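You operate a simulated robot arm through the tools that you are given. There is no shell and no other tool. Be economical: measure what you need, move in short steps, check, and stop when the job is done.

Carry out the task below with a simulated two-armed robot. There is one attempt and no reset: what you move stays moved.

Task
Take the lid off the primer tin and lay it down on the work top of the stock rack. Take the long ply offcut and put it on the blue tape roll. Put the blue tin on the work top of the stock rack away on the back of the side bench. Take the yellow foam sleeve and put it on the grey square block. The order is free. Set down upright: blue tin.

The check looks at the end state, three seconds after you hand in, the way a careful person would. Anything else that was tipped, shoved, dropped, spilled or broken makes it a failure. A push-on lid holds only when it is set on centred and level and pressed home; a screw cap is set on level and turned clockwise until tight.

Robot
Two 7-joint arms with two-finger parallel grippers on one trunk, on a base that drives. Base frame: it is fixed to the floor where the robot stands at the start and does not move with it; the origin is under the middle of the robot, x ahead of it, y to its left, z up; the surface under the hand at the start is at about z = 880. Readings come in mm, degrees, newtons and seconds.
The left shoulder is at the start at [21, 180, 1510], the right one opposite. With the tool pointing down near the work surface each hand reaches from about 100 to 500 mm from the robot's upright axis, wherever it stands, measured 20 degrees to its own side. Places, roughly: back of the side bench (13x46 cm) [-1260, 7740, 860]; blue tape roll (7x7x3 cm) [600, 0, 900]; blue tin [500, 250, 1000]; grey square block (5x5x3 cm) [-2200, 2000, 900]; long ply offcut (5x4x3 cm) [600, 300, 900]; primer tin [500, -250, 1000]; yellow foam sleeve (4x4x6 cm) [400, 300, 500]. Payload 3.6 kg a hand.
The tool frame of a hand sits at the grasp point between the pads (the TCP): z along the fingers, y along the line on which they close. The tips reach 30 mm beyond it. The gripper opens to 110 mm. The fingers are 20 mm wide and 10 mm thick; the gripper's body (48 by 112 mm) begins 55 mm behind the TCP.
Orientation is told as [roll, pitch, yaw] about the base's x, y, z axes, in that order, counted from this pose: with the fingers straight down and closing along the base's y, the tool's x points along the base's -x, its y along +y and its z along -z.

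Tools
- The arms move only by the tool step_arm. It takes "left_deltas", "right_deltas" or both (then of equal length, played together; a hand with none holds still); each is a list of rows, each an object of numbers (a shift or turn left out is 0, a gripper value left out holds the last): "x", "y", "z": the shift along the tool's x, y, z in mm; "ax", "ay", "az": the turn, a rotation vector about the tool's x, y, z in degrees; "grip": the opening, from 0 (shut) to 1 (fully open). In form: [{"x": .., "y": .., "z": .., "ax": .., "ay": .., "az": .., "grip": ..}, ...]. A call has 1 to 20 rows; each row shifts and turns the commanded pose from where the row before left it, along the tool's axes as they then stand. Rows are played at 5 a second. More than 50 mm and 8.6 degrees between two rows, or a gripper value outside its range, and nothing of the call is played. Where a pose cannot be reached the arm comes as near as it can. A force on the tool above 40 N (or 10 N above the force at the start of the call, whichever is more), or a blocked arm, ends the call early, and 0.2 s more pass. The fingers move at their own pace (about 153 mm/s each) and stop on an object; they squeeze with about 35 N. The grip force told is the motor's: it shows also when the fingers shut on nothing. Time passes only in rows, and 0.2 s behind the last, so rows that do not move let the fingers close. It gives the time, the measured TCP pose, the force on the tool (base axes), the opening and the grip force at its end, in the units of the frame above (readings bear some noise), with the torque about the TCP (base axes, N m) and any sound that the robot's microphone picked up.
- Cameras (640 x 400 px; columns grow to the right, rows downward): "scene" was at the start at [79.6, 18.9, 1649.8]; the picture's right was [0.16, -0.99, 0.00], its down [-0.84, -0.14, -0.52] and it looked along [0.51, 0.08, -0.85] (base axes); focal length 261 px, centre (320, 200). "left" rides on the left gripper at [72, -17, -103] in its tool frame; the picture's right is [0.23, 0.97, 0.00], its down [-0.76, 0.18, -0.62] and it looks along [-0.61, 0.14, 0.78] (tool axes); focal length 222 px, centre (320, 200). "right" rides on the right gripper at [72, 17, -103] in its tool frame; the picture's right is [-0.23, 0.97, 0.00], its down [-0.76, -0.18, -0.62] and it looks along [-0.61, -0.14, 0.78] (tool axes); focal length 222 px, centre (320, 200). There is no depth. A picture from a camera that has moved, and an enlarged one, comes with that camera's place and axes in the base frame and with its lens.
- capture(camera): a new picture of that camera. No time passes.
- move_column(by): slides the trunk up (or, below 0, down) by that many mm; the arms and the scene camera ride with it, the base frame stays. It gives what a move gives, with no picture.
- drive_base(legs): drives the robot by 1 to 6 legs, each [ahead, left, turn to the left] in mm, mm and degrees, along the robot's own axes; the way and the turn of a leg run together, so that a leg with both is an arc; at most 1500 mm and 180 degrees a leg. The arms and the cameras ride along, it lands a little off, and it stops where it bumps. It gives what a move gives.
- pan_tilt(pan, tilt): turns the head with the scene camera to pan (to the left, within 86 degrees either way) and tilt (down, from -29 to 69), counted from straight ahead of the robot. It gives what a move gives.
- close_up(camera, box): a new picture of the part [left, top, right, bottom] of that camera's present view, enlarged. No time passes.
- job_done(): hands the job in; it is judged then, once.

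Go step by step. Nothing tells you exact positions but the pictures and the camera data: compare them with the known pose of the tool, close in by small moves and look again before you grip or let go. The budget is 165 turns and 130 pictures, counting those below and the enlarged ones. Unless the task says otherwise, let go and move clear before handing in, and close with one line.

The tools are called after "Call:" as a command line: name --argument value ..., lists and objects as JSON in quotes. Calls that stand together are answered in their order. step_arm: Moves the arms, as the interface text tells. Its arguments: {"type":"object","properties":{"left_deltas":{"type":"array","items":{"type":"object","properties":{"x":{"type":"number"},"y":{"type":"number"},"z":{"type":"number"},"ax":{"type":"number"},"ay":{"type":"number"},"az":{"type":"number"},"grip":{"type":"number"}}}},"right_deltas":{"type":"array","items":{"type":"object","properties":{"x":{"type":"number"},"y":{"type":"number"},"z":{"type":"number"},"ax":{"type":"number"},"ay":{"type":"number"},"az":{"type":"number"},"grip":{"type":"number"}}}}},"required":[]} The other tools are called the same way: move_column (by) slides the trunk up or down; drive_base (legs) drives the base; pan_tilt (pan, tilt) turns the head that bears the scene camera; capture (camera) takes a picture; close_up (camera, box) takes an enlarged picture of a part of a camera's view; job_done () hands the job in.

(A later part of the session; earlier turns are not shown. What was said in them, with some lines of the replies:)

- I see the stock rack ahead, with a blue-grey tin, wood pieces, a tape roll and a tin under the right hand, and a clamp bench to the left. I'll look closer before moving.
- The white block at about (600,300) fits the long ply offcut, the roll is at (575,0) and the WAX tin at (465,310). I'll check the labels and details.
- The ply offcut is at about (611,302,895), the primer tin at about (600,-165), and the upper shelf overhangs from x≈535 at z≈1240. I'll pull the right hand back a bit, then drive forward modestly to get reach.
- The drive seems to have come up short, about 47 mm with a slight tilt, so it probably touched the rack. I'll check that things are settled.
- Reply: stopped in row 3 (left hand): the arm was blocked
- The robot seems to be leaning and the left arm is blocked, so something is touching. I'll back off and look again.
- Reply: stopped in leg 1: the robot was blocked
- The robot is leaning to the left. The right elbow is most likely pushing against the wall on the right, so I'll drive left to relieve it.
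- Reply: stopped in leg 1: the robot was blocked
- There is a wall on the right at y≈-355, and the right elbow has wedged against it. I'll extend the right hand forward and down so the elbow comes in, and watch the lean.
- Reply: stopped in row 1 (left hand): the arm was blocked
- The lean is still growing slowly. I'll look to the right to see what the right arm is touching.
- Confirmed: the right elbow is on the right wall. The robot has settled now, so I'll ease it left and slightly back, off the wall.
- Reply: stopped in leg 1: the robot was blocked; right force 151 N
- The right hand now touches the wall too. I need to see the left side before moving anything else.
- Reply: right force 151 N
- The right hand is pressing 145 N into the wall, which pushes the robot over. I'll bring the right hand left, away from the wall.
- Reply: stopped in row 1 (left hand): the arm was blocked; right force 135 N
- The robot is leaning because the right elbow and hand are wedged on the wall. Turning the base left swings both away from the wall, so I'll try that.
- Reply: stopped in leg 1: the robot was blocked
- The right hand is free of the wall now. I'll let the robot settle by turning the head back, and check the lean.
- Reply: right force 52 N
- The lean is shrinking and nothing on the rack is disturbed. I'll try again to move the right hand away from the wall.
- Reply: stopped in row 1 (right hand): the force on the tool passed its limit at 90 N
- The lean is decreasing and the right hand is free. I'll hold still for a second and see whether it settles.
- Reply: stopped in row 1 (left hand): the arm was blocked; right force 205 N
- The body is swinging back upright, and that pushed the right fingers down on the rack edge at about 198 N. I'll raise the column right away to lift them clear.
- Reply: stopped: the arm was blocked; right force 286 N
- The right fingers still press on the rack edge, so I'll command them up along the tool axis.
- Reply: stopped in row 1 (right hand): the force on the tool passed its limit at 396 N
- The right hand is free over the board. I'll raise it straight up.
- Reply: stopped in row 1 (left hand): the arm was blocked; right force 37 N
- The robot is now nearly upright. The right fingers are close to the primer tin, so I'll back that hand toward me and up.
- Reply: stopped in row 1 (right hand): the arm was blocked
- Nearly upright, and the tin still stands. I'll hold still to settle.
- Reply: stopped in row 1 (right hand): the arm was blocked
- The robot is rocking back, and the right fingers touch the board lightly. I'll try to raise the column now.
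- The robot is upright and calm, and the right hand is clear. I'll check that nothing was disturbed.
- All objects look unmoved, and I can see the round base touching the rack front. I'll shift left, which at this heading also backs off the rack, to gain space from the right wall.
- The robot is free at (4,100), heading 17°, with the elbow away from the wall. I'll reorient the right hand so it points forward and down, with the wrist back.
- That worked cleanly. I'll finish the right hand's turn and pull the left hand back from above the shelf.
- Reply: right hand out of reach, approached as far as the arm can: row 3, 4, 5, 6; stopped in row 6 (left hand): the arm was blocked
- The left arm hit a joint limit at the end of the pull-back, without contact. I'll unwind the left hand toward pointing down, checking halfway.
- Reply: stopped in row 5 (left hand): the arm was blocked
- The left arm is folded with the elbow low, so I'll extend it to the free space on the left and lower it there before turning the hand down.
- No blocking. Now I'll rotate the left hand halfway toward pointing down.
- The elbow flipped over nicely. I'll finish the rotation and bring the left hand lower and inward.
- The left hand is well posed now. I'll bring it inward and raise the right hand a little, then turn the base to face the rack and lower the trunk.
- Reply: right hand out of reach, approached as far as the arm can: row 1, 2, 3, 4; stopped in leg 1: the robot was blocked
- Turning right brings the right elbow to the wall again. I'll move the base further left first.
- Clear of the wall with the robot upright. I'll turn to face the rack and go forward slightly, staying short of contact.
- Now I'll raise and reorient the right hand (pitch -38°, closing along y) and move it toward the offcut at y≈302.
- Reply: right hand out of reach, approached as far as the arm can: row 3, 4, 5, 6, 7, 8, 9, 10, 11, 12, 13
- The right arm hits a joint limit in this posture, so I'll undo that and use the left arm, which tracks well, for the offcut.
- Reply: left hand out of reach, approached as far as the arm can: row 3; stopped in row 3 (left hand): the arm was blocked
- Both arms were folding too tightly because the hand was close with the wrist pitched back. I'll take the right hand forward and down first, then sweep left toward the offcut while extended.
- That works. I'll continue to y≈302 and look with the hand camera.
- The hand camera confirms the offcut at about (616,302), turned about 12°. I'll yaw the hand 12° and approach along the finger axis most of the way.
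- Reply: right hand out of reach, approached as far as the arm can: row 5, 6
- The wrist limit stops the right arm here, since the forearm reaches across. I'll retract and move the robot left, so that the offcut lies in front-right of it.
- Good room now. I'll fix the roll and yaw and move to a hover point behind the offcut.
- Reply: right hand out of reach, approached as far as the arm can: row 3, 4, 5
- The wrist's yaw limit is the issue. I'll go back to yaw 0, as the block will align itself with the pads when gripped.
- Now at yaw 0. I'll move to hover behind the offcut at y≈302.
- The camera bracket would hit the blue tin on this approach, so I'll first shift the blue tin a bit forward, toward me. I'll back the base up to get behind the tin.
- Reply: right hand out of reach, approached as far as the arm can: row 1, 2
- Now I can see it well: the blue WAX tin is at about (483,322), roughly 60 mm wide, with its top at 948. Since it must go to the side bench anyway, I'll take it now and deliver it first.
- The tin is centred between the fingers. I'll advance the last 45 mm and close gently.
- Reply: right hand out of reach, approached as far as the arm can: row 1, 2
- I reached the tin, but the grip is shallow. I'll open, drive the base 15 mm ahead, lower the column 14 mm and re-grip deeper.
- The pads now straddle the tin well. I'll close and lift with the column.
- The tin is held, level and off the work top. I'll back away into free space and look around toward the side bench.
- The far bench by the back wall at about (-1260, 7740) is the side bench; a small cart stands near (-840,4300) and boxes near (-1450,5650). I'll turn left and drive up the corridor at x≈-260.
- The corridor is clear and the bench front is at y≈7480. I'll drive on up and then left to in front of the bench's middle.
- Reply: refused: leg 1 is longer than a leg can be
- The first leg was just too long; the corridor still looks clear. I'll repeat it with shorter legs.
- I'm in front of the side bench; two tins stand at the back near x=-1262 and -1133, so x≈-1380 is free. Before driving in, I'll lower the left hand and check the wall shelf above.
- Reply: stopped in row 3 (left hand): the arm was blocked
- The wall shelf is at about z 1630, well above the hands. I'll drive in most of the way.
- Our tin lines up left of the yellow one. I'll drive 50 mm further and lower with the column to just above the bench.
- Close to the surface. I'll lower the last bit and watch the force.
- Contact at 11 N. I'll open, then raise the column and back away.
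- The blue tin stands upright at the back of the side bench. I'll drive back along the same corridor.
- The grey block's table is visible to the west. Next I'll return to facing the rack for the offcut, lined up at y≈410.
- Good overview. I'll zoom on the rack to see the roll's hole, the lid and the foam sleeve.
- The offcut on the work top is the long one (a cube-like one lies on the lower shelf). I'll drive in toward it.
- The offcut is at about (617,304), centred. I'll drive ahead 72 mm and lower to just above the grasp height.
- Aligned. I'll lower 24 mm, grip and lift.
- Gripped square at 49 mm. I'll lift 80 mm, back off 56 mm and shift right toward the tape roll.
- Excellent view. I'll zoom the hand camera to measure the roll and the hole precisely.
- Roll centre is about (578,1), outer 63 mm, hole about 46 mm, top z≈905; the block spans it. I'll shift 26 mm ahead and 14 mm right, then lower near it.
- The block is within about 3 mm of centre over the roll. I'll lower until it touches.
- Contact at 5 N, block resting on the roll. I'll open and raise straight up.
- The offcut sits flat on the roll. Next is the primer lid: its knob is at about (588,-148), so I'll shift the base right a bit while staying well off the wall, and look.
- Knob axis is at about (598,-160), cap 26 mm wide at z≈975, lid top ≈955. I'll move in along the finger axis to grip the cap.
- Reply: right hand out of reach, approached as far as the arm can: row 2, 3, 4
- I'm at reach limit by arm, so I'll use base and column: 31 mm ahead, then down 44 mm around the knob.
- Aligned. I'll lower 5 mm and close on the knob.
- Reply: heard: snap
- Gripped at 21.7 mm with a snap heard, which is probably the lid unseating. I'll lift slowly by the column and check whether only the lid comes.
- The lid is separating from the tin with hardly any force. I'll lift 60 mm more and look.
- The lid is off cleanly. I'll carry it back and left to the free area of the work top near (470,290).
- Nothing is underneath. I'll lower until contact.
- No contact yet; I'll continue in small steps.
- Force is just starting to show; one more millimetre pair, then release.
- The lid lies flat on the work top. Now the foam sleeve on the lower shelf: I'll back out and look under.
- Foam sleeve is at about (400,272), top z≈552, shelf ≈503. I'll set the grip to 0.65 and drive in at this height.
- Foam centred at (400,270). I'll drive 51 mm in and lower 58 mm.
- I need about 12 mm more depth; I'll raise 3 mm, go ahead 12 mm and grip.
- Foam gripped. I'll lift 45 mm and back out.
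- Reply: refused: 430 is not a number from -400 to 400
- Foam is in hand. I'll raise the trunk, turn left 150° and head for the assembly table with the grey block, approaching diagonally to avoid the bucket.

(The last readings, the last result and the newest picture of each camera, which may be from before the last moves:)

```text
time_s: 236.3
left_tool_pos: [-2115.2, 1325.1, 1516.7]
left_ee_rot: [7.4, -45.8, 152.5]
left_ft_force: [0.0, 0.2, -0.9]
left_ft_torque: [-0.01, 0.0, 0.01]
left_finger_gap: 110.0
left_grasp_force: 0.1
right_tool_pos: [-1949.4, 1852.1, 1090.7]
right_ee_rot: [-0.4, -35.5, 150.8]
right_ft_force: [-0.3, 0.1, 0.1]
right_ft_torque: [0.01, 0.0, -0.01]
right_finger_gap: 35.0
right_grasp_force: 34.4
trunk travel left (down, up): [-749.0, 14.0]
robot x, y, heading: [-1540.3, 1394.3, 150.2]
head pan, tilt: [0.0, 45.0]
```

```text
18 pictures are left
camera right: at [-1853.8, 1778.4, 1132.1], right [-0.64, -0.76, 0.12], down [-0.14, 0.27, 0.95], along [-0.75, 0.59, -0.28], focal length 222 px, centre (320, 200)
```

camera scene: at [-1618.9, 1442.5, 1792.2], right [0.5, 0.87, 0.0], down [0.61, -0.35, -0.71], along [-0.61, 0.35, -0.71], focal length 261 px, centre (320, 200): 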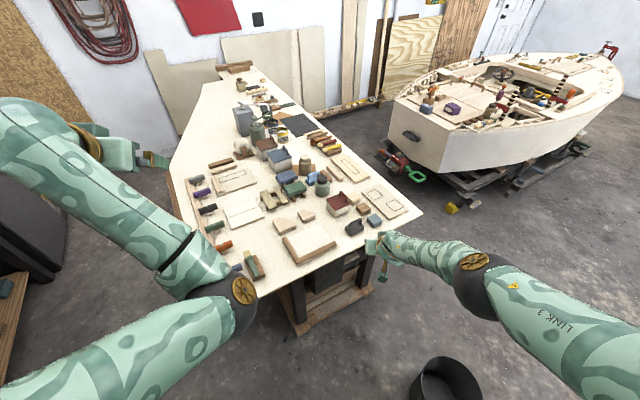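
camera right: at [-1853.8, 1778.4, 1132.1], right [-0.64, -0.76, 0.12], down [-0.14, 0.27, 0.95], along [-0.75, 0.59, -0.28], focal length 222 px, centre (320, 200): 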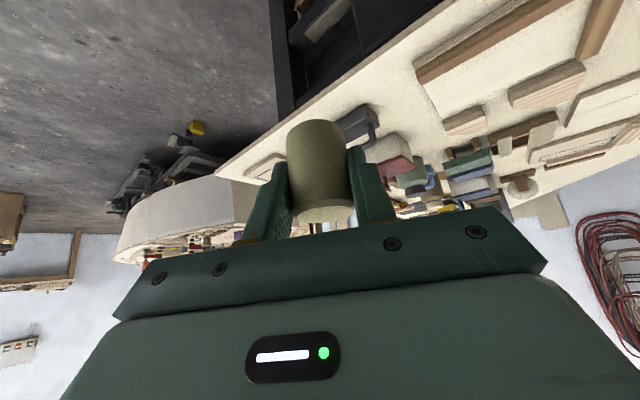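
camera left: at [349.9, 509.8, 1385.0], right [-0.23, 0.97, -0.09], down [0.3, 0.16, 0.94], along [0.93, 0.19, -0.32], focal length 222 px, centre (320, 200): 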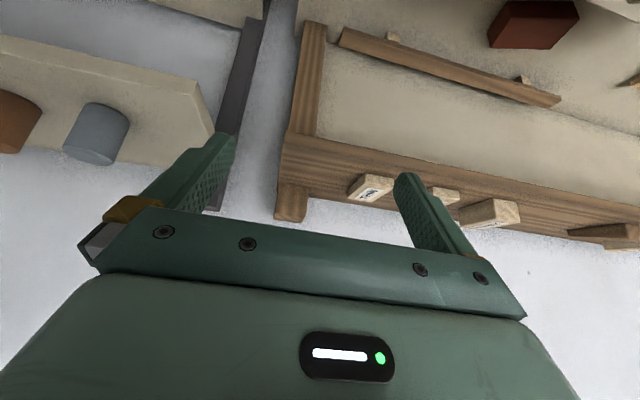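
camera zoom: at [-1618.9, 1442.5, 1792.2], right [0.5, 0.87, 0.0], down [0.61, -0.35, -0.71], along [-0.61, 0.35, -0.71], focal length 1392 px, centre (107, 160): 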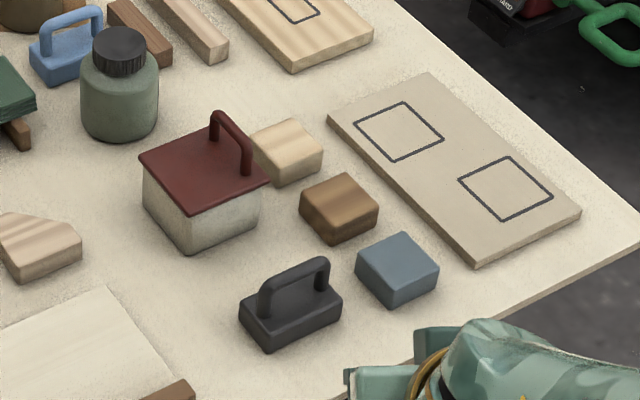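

The slate-grey square block is at about (-2156,2030), top ≈910. I'll level the foam with a small pitch correction and drive so that it is above the block.

Call:
step_arm --right_deltas '[{"ay": 3.4}, {}]'

Call:
drive_base --legs '[[245, -51, 0]]'

Call:
move_column --by -70

Call:
capture --camera "right"

Call:
capture --camera "scene"

```text
time_s: 236.9
left_tool_pos: [-2114.0, 1325.2, 1517.0]
left_ee_rot: [7.4, -45.7, 152.3]
left_ft_force: [-0.3, -0.1, 0.3]
left_ft_torque: [0.0, -0.02, 0.0]
left_finger_gap: 109.9
left_grasp_force: 0.1
right_tool_pos: [-1950.4, 1854.4, 1090.9]
right_ee_rot: [-0.9, -33.9, 150.7]
right_ft_force: [0.3, 0.2, 0.1]
right_ft_torque: [0.0, -0.02, 0.01]
right_finger_gap: 35.3
right_grasp_force: 35.0
trunk travel left (down, up): [-749.0, 14.0]
robot x, y, heading: [-1538.7, 1396.2, 150.4]
head pan, tilt: [0.0, 45.0]
```

```text
time_s: 238.8
left_tool_pos: [-2299.1, 1491.4, 1515.6]
left_ee_rot: [7.3, -45.7, 152.4]
left_ft_force: [-0.7, -0.8, 0.6]
left_ft_torque: [0.04, 0.01, 0.03]
left_finger_gap: 109.7
left_grasp_force: 0.0
right_tool_pos: [-2136.3, 2018.9, 1090.1]
right_ee_rot: [-0.9, -33.8, 150.7]
right_ft_force: [-0.6, 0.0, 0.4]
right_ft_torque: [0.0, 0.01, -0.01]
right_finger_gap: 34.9
right_grasp_force: 34.6
trunk travel left (down, up): [-749.0, 14.0]
robot x, y, heading: [-1728.1, 1564.5, 150.2]
head pan, tilt: [0.0, 45.0]
```

```text
time_s: 239.8
left_tool_pos: [-2300.4, 1492.4, 1445.8]
left_ee_rot: [7.5, -45.8, 152.4]
left_ft_force: [0.1, 0.2, -0.4]
left_ft_torque: [0.02, -0.04, -0.05]
left_finger_gap: 109.9
left_grasp_force: 0.1
right_tool_pos: [-2136.1, 2020.5, 1021.0]
right_ee_rot: [-0.9, -33.8, 150.7]
right_ft_force: [-0.2, -0.9, 0.1]
right_ft_torque: [0.0, 0.04, -0.02]
right_finger_gap: 35.4
right_grasp_force: 34.9
trunk travel left (down, up): [-679.0, 84.0]
robot x, y, heading: [-1723.2, 1562.9, 150.1]
head pan, tilt: [0.0, 45.0]
```

```text
17 pictures are left
camera right: at [-2041.9, 1946.3, 1066.0], right [-0.65, -0.75, 0.11], down [-0.17, 0.29, 0.94], along [-0.74, 0.59, -0.31], focal length 222 px, centre (320, 200)
```

right: 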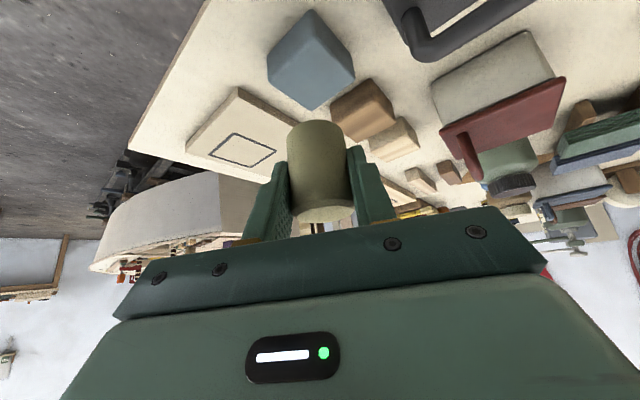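

```text
16 pictures are left
camera scene: at [-1806.0, 1609.7, 1722.5], right [0.5, 0.87, 0.0], down [0.61, -0.35, -0.71], along [-0.61, 0.35, -0.71], focal length 261 px, centre (320, 200)
```

scene: 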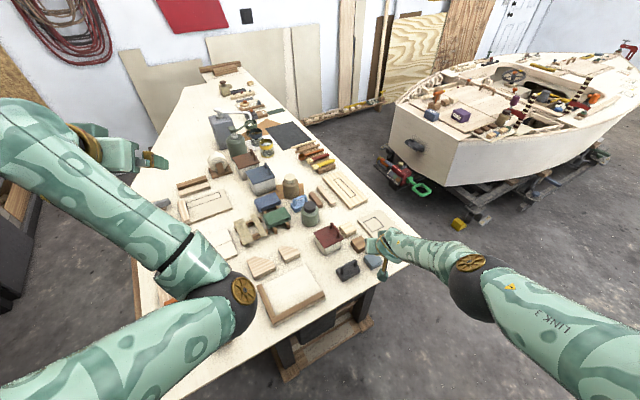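

Call:
close_up --camera "right" --box '[240, 0, 400, 120]'

```text
3.33 times, centred on (320, 60) of right
camera zoom: at [-2041.9, 1946.3, 1066.0], right [-0.65, -0.75, 0.11], down [-0.17, 0.29, 0.94], along [-0.74, 0.59, -0.31], focal length 740 px, centre (320, 667)
```

zoom: 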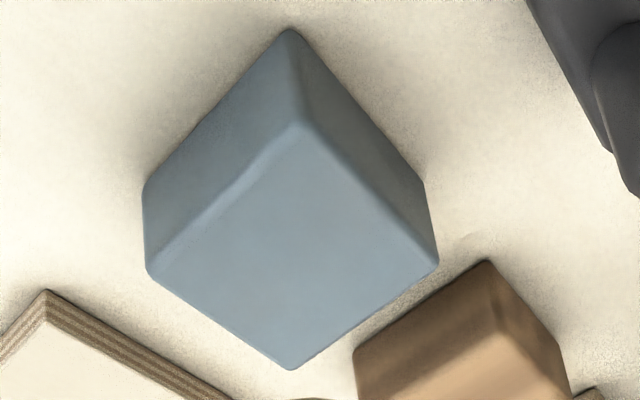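

The block's top centre is at about (-2160,2032), z 910; I need about 23 mm more ahead. Then I'll lower close and check.

Call:
drive_base --legs '[[23, 0, 0]]'

Call:
move_column --by -62

Call:
capture --camera "right"

```text
time_s: 240.6
left_tool_pos: [-2315.6, 1501.2, 1447.2]
left_ee_rot: [7.4, -45.9, 152.4]
left_ft_force: [0.9, -1.3, 0.3]
left_ft_torque: [0.0, 0.02, 0.02]
left_finger_gap: 110.1
left_grasp_force: 0.0
right_tool_pos: [-2154.1, 2029.8, 1022.7]
right_ee_rot: [-0.8, -34.0, 150.7]
right_ft_force: [-0.7, -0.8, 0.0]
right_ft_torque: [0.03, 0.04, -0.03]
right_finger_gap: 35.1
right_grasp_force: 34.9
trunk travel left (down, up): [-679.0, 84.0]
robot x, y, heading: [-1746.1, 1573.8, 150.2]
head pan, tilt: [0.0, 45.0]
```

```text
time_s: 241.7
left_tool_pos: [-2320.8, 1501.2, 1385.6]
left_ee_rot: [7.3, -45.8, 152.4]
left_ft_force: [-0.2, -0.5, 0.3]
left_ft_torque: [0.0, -0.05, 0.02]
left_finger_gap: 110.0
left_grasp_force: 0.2
right_tool_pos: [-2156.9, 2031.8, 961.8]
right_ee_rot: [-0.8, -34.1, 150.7]
right_ft_force: [-2.6, 1.6, 29.0]
right_ft_torque: [0.04, 0.15, -0.11]
right_finger_gap: 36.1
right_grasp_force: 34.4
trunk travel left (down, up): [-617.0, 146.0]
robot x, y, heading: [-1741.1, 1573.1, 150.2]
head pan, tilt: [0.0, 45.0]
```

```text
14 pictures are left
camera right: at [-2063.1, 1958.0, 1006.3], right [-0.65, -0.75, 0.11], down [-0.16, 0.28, 0.95], along [-0.74, 0.59, -0.3], focal length 222 px, centre (320, 200)
```

right: 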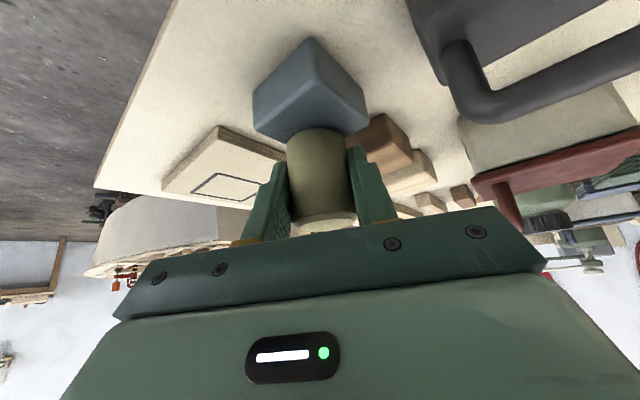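

Contact already, at 29 N, so the foam hangs lower than I assumed. I'll zoom in to check it is over the middle before releasing.

Call:
close_up --camera "right" --box '[220, 20, 400, 155]'

```text
2.96 times, centred on (310, 88) of right
camera zoom: at [-2063.1, 1958.0, 1006.3], right [-0.65, -0.75, 0.11], down [-0.16, 0.28, 0.95], along [-0.74, 0.59, -0.3], focal length 658 px, centre (350, 533)
```

zoom: 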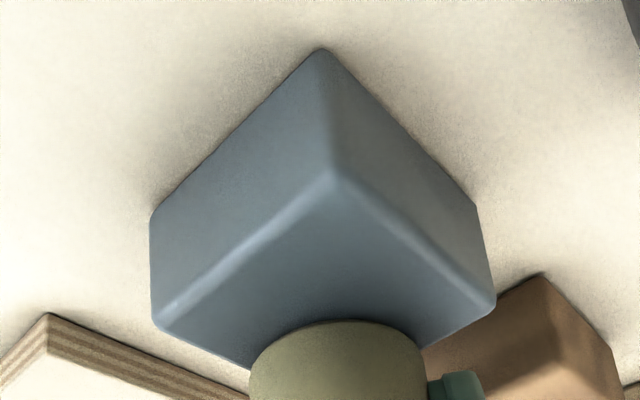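

The foam is about 24 mm too far forward. I'll raise it, back up 24 mm, and come down again.

Call:
move_column --by 22

Call:
drive_base --legs '[[-24, 0, 0]]'

Call:
close_up --camera "right" --box '[220, 0, 400, 135]'

```text
time_s: 242.3
left_tool_pos: [-2320.8, 1502.5, 1406.0]
left_ee_rot: [7.4, -45.8, 152.4]
left_ft_force: [-0.3, -0.3, -0.4]
left_ft_torque: [0.0, 0.01, -0.01]
left_finger_gap: 110.0
left_grasp_force: 0.0
right_tool_pos: [-2156.0, 2029.7, 978.7]
right_ee_rot: [-0.9, -33.7, 150.7]
right_ft_force: [-0.2, 0.2, -0.1]
right_ft_torque: [-0.03, 0.02, 0.0]
right_finger_gap: 35.3
right_grasp_force: 35.4
trunk travel left (down, up): [-639.0, 124.0]
robot x, y, heading: [-1748.0, 1572.3, 150.2]
head pan, tilt: [0.0, 45.0]
```

```text
time_s: 243.1
left_tool_pos: [-2303.2, 1494.4, 1403.6]
left_ee_rot: [7.4, -45.5, 152.3]
left_ft_force: [-0.4, 0.5, 0.0]
left_ft_torque: [-0.01, -0.01, 0.05]
left_finger_gap: 109.8
left_grasp_force: 0.1
right_tool_pos: [-2138.3, 2021.1, 978.8]
right_ee_rot: [-0.9, -33.6, 150.7]
right_ft_force: [-0.3, 0.3, -0.3]
right_ft_torque: [-0.01, -0.02, 0.0]
right_finger_gap: 35.5
right_grasp_force: 34.9
trunk travel left (down, up): [-639.0, 124.0]
robot x, y, heading: [-1725.6, 1562.8, 150.2]
head pan, tilt: [0.0, 45.0]
```

```text
2.96 times, centred on (310, 68) of right
camera zoom: at [-2044.0, 1947.4, 1024.1], right [-0.65, -0.75, 0.11], down [-0.17, 0.29, 0.94], along [-0.74, 0.59, -0.31], focal length 658 px, centre (350, 593)
```

zoom: 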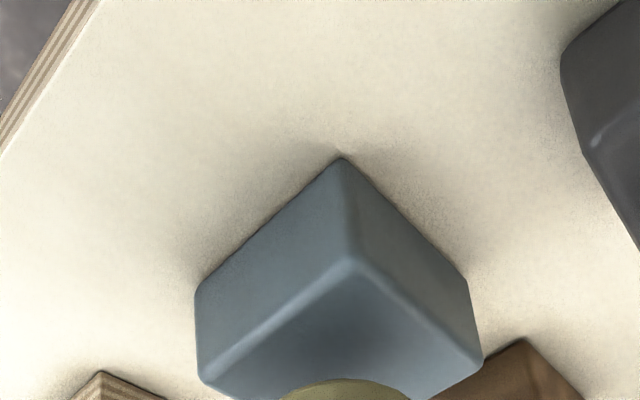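

Now the foam's centre is over the block's centre. I'll lower gently to contact.

Call:
move_column --by -12

Call:
move_column --by -3

Call:
close_up --camera "right" --box '[220, 20, 400, 155]'

```text
time_s: 243.7
left_tool_pos: [-2301.7, 1491.6, 1394.6]
left_ee_rot: [7.5, -45.7, 152.3]
left_ft_force: [-0.4, 0.0, 0.5]
left_ft_torque: [0.0, 0.0, 0.03]
left_finger_gap: 109.9
left_grasp_force: 0.0
right_tool_pos: [-2136.3, 2019.6, 968.2]
right_ee_rot: [-0.9, -33.9, 150.8]
right_ft_force: [0.0, 0.5, -0.6]
right_ft_torque: [0.02, -0.03, -0.03]
right_finger_gap: 35.3
right_grasp_force: 35.2
trunk travel left (down, up): [-627.0, 136.0]
robot x, y, heading: [-1726.3, 1565.5, 150.1]
head pan, tilt: [0.0, 45.0]
```

```text
time_s: 244.3
left_tool_pos: [-2299.7, 1490.5, 1392.0]
left_ee_rot: [7.5, -45.7, 152.5]
left_ft_force: [0.3, 0.5, 0.0]
left_ft_torque: [-0.02, 0.0, -0.04]
left_finger_gap: 109.8
left_grasp_force: 0.0
right_tool_pos: [-2136.9, 2019.9, 965.4]
right_ee_rot: [-0.9, -33.9, 150.7]
right_ft_force: [0.3, 0.6, -0.2]
right_ft_torque: [0.04, -0.01, 0.01]
right_finger_gap: 35.4
right_grasp_force: 35.1
trunk travel left (down, up): [-624.0, 139.0]
robot x, y, heading: [-1725.0, 1560.9, 150.0]
head pan, tilt: [0.0, 45.0]
```

```text
2.96 times, centred on (310, 88) of right
camera zoom: at [-2041.9, 1946.2, 1010.5], right [-0.65, -0.75, 0.11], down [-0.17, 0.29, 0.94], along [-0.74, 0.59, -0.31], focal length 658 px, centre (350, 533)
```

zoom: 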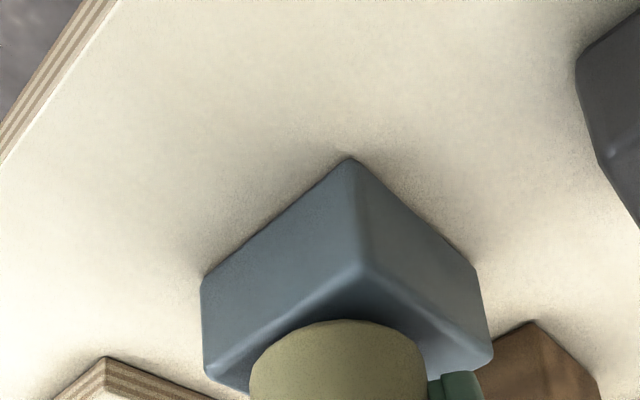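

Centred well. I'll continue down in small steps until contact.

Call:
move_column --by -3

Call:
move_column --by -2

```text
time_s: 244.8
left_tool_pos: [-2300.3, 1492.0, 1387.0]
left_ee_rot: [7.4, -45.8, 152.4]
left_ft_force: [0.5, -0.1, -0.3]
left_ft_torque: [0.0, 0.0, 0.0]
left_finger_gap: 110.2
left_grasp_force: 0.0
right_tool_pos: [-2137.2, 2020.3, 962.4]
right_ee_rot: [-0.9, -33.9, 150.7]
right_ft_force: [0.1, -0.1, 0.4]
right_ft_torque: [-0.03, 0.04, 0.0]
right_finger_gap: 35.5
right_grasp_force: 35.1
trunk travel left (down, up): [-621.0, 142.0]
robot x, y, heading: [-1726.8, 1562.2, 150.1]
head pan, tilt: [0.0, 45.0]
```

```text
time_s: 245.3
left_tool_pos: [-2299.6, 1491.4, 1387.4]
left_ee_rot: [7.5, -45.7, 152.4]
left_ft_force: [0.9, 0.9, -0.3]
left_ft_torque: [0.02, -0.01, -0.01]
left_finger_gap: 110.0
left_grasp_force: 0.2
right_tool_pos: [-2135.9, 2018.5, 961.6]
right_ee_rot: [-0.9, -33.9, 150.7]
right_ft_force: [-0.8, 0.0, 9.7]
right_ft_torque: [-0.01, 0.07, -0.02]
right_finger_gap: 35.4
right_grasp_force: 35.2
trunk travel left (down, up): [-619.0, 144.0]
robot x, y, heading: [-1723.2, 1561.9, 150.0]
head pan, tilt: [0.0, 45.0]
```

Contact. I'll open gradually and raise.

Call:
step_arm --right_deltas '[{"grip": 0.36}, {"grip": 0.42}, {"grip": 0.55}, {}]'

Call:
move_column --by 110

Call:
capture --camera "right"

```text
time_s: 246.3
left_tool_pos: [-2300.3, 1491.6, 1386.6]
left_ee_rot: [7.6, -45.6, 152.3]
left_ft_force: [0.0, -0.3, -0.2]
left_ft_torque: [-0.01, 0.04, 0.02]
left_finger_gap: 109.9
left_grasp_force: 0.1
right_tool_pos: [-2136.3, 2020.1, 961.2]
right_ee_rot: [-0.9, -33.8, 150.7]
right_ft_force: [-0.2, 0.3, -0.5]
right_ft_torque: [0.0, 0.0, -0.02]
right_finger_gap: 60.4
right_grasp_force: 0.2
trunk travel left (down, up): [-619.0, 144.0]
robot x, y, heading: [-1725.6, 1561.2, 150.0]
head pan, tilt: [0.0, 45.0]
```

```text
time_s: 247.7
left_tool_pos: [-2299.5, 1492.1, 1496.2]
left_ee_rot: [7.5, -45.6, 152.4]
left_ft_force: [-0.1, 0.9, -0.3]
left_ft_torque: [0.0, 0.01, -0.04]
left_finger_gap: 110.0
left_grasp_force: 0.2
right_tool_pos: [-2136.3, 2020.3, 1069.6]
right_ee_rot: [-0.9, -33.8, 150.7]
right_ft_force: [-0.7, 0.3, -0.5]
right_ft_torque: [-0.01, 0.03, -0.02]
right_finger_gap: 60.6
right_grasp_force: 0.2
trunk travel left (down, up): [-729.0, 34.0]
robot x, y, heading: [-1724.5, 1564.4, 150.0]
head pan, tilt: [0.0, 45.0]
```

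```text
10 pictures are left
camera right: at [-2041.6, 1945.9, 1115.4], right [-0.65, -0.75, 0.11], down [-0.17, 0.29, 0.94], along [-0.74, 0.59, -0.31], focal length 222 px, centre (320, 200)
```

right: 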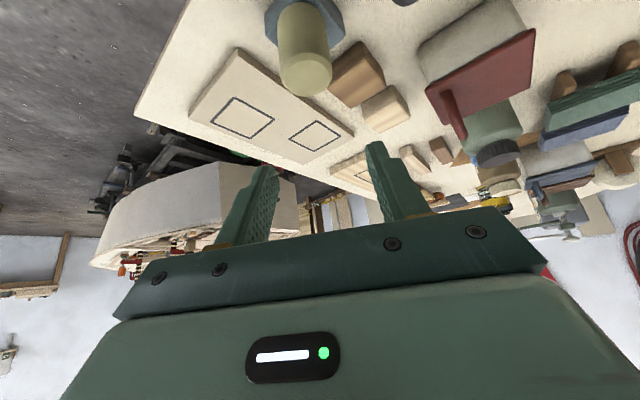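

The foam sleeve stands on the grey block. I'll back away and take a last look.

Call:
drive_base --legs '[[-350, 0, 0]]'

Call:
close_up --camera "scene" --box '[280, 120, 440, 230]'

```text
time_s: 250.0
left_tool_pos: [-1999.9, 1319.4, 1495.6]
left_ee_rot: [7.5, -45.8, 152.3]
left_ft_force: [0.3, 0.4, -0.2]
left_ft_torque: [-0.01, 0.01, -0.08]
left_finger_gap: 109.9
left_grasp_force: 0.1
right_tool_pos: [-1834.9, 1847.0, 1071.0]
right_ee_rot: [-1.0, -33.8, 150.6]
right_ft_force: [-0.5, -0.4, 0.2]
right_ft_torque: [0.01, -0.04, -0.01]
right_finger_gap: 60.5
right_grasp_force: 0.2
trunk travel left (down, up): [-729.0, 34.0]
robot x, y, heading: [-1421.8, 1388.6, 150.0]
head pan, tilt: [0.0, 45.0]
```

```text
3.64 times, centred on (360, 175) of scene
camera zoom: at [-1505.0, 1436.2, 1772.2], right [0.5, 0.87, 0.0], down [0.61, -0.35, -0.71], along [-0.61, 0.35, -0.71], focal length 949 px, centre (174, 291)
```

zoom: 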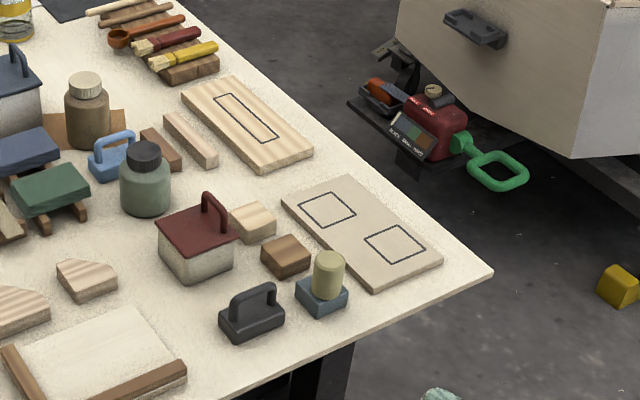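

The foam sleeve stands upright on the grey block, its neighbours are untouched, and the hands are clear. I saw the other three in place after setting them down, so I'm handing in.

Call:
job_done

```text
The job is handed in.
```

All four tasks are done and handed in. The primer lid lies on the rack's work top, the long ply offcut is on the blue tape roll, the blue tin stands upright at the back of the side bench, and the yellow foam sleeve is on the grey block. Early on the robot bumped the rack and wedged its right arm against the wall, and the right fingers pressed hard on the rack edge by the striped board. Nothing looked tipped, and the board looked unmoved to within about a centimetre.
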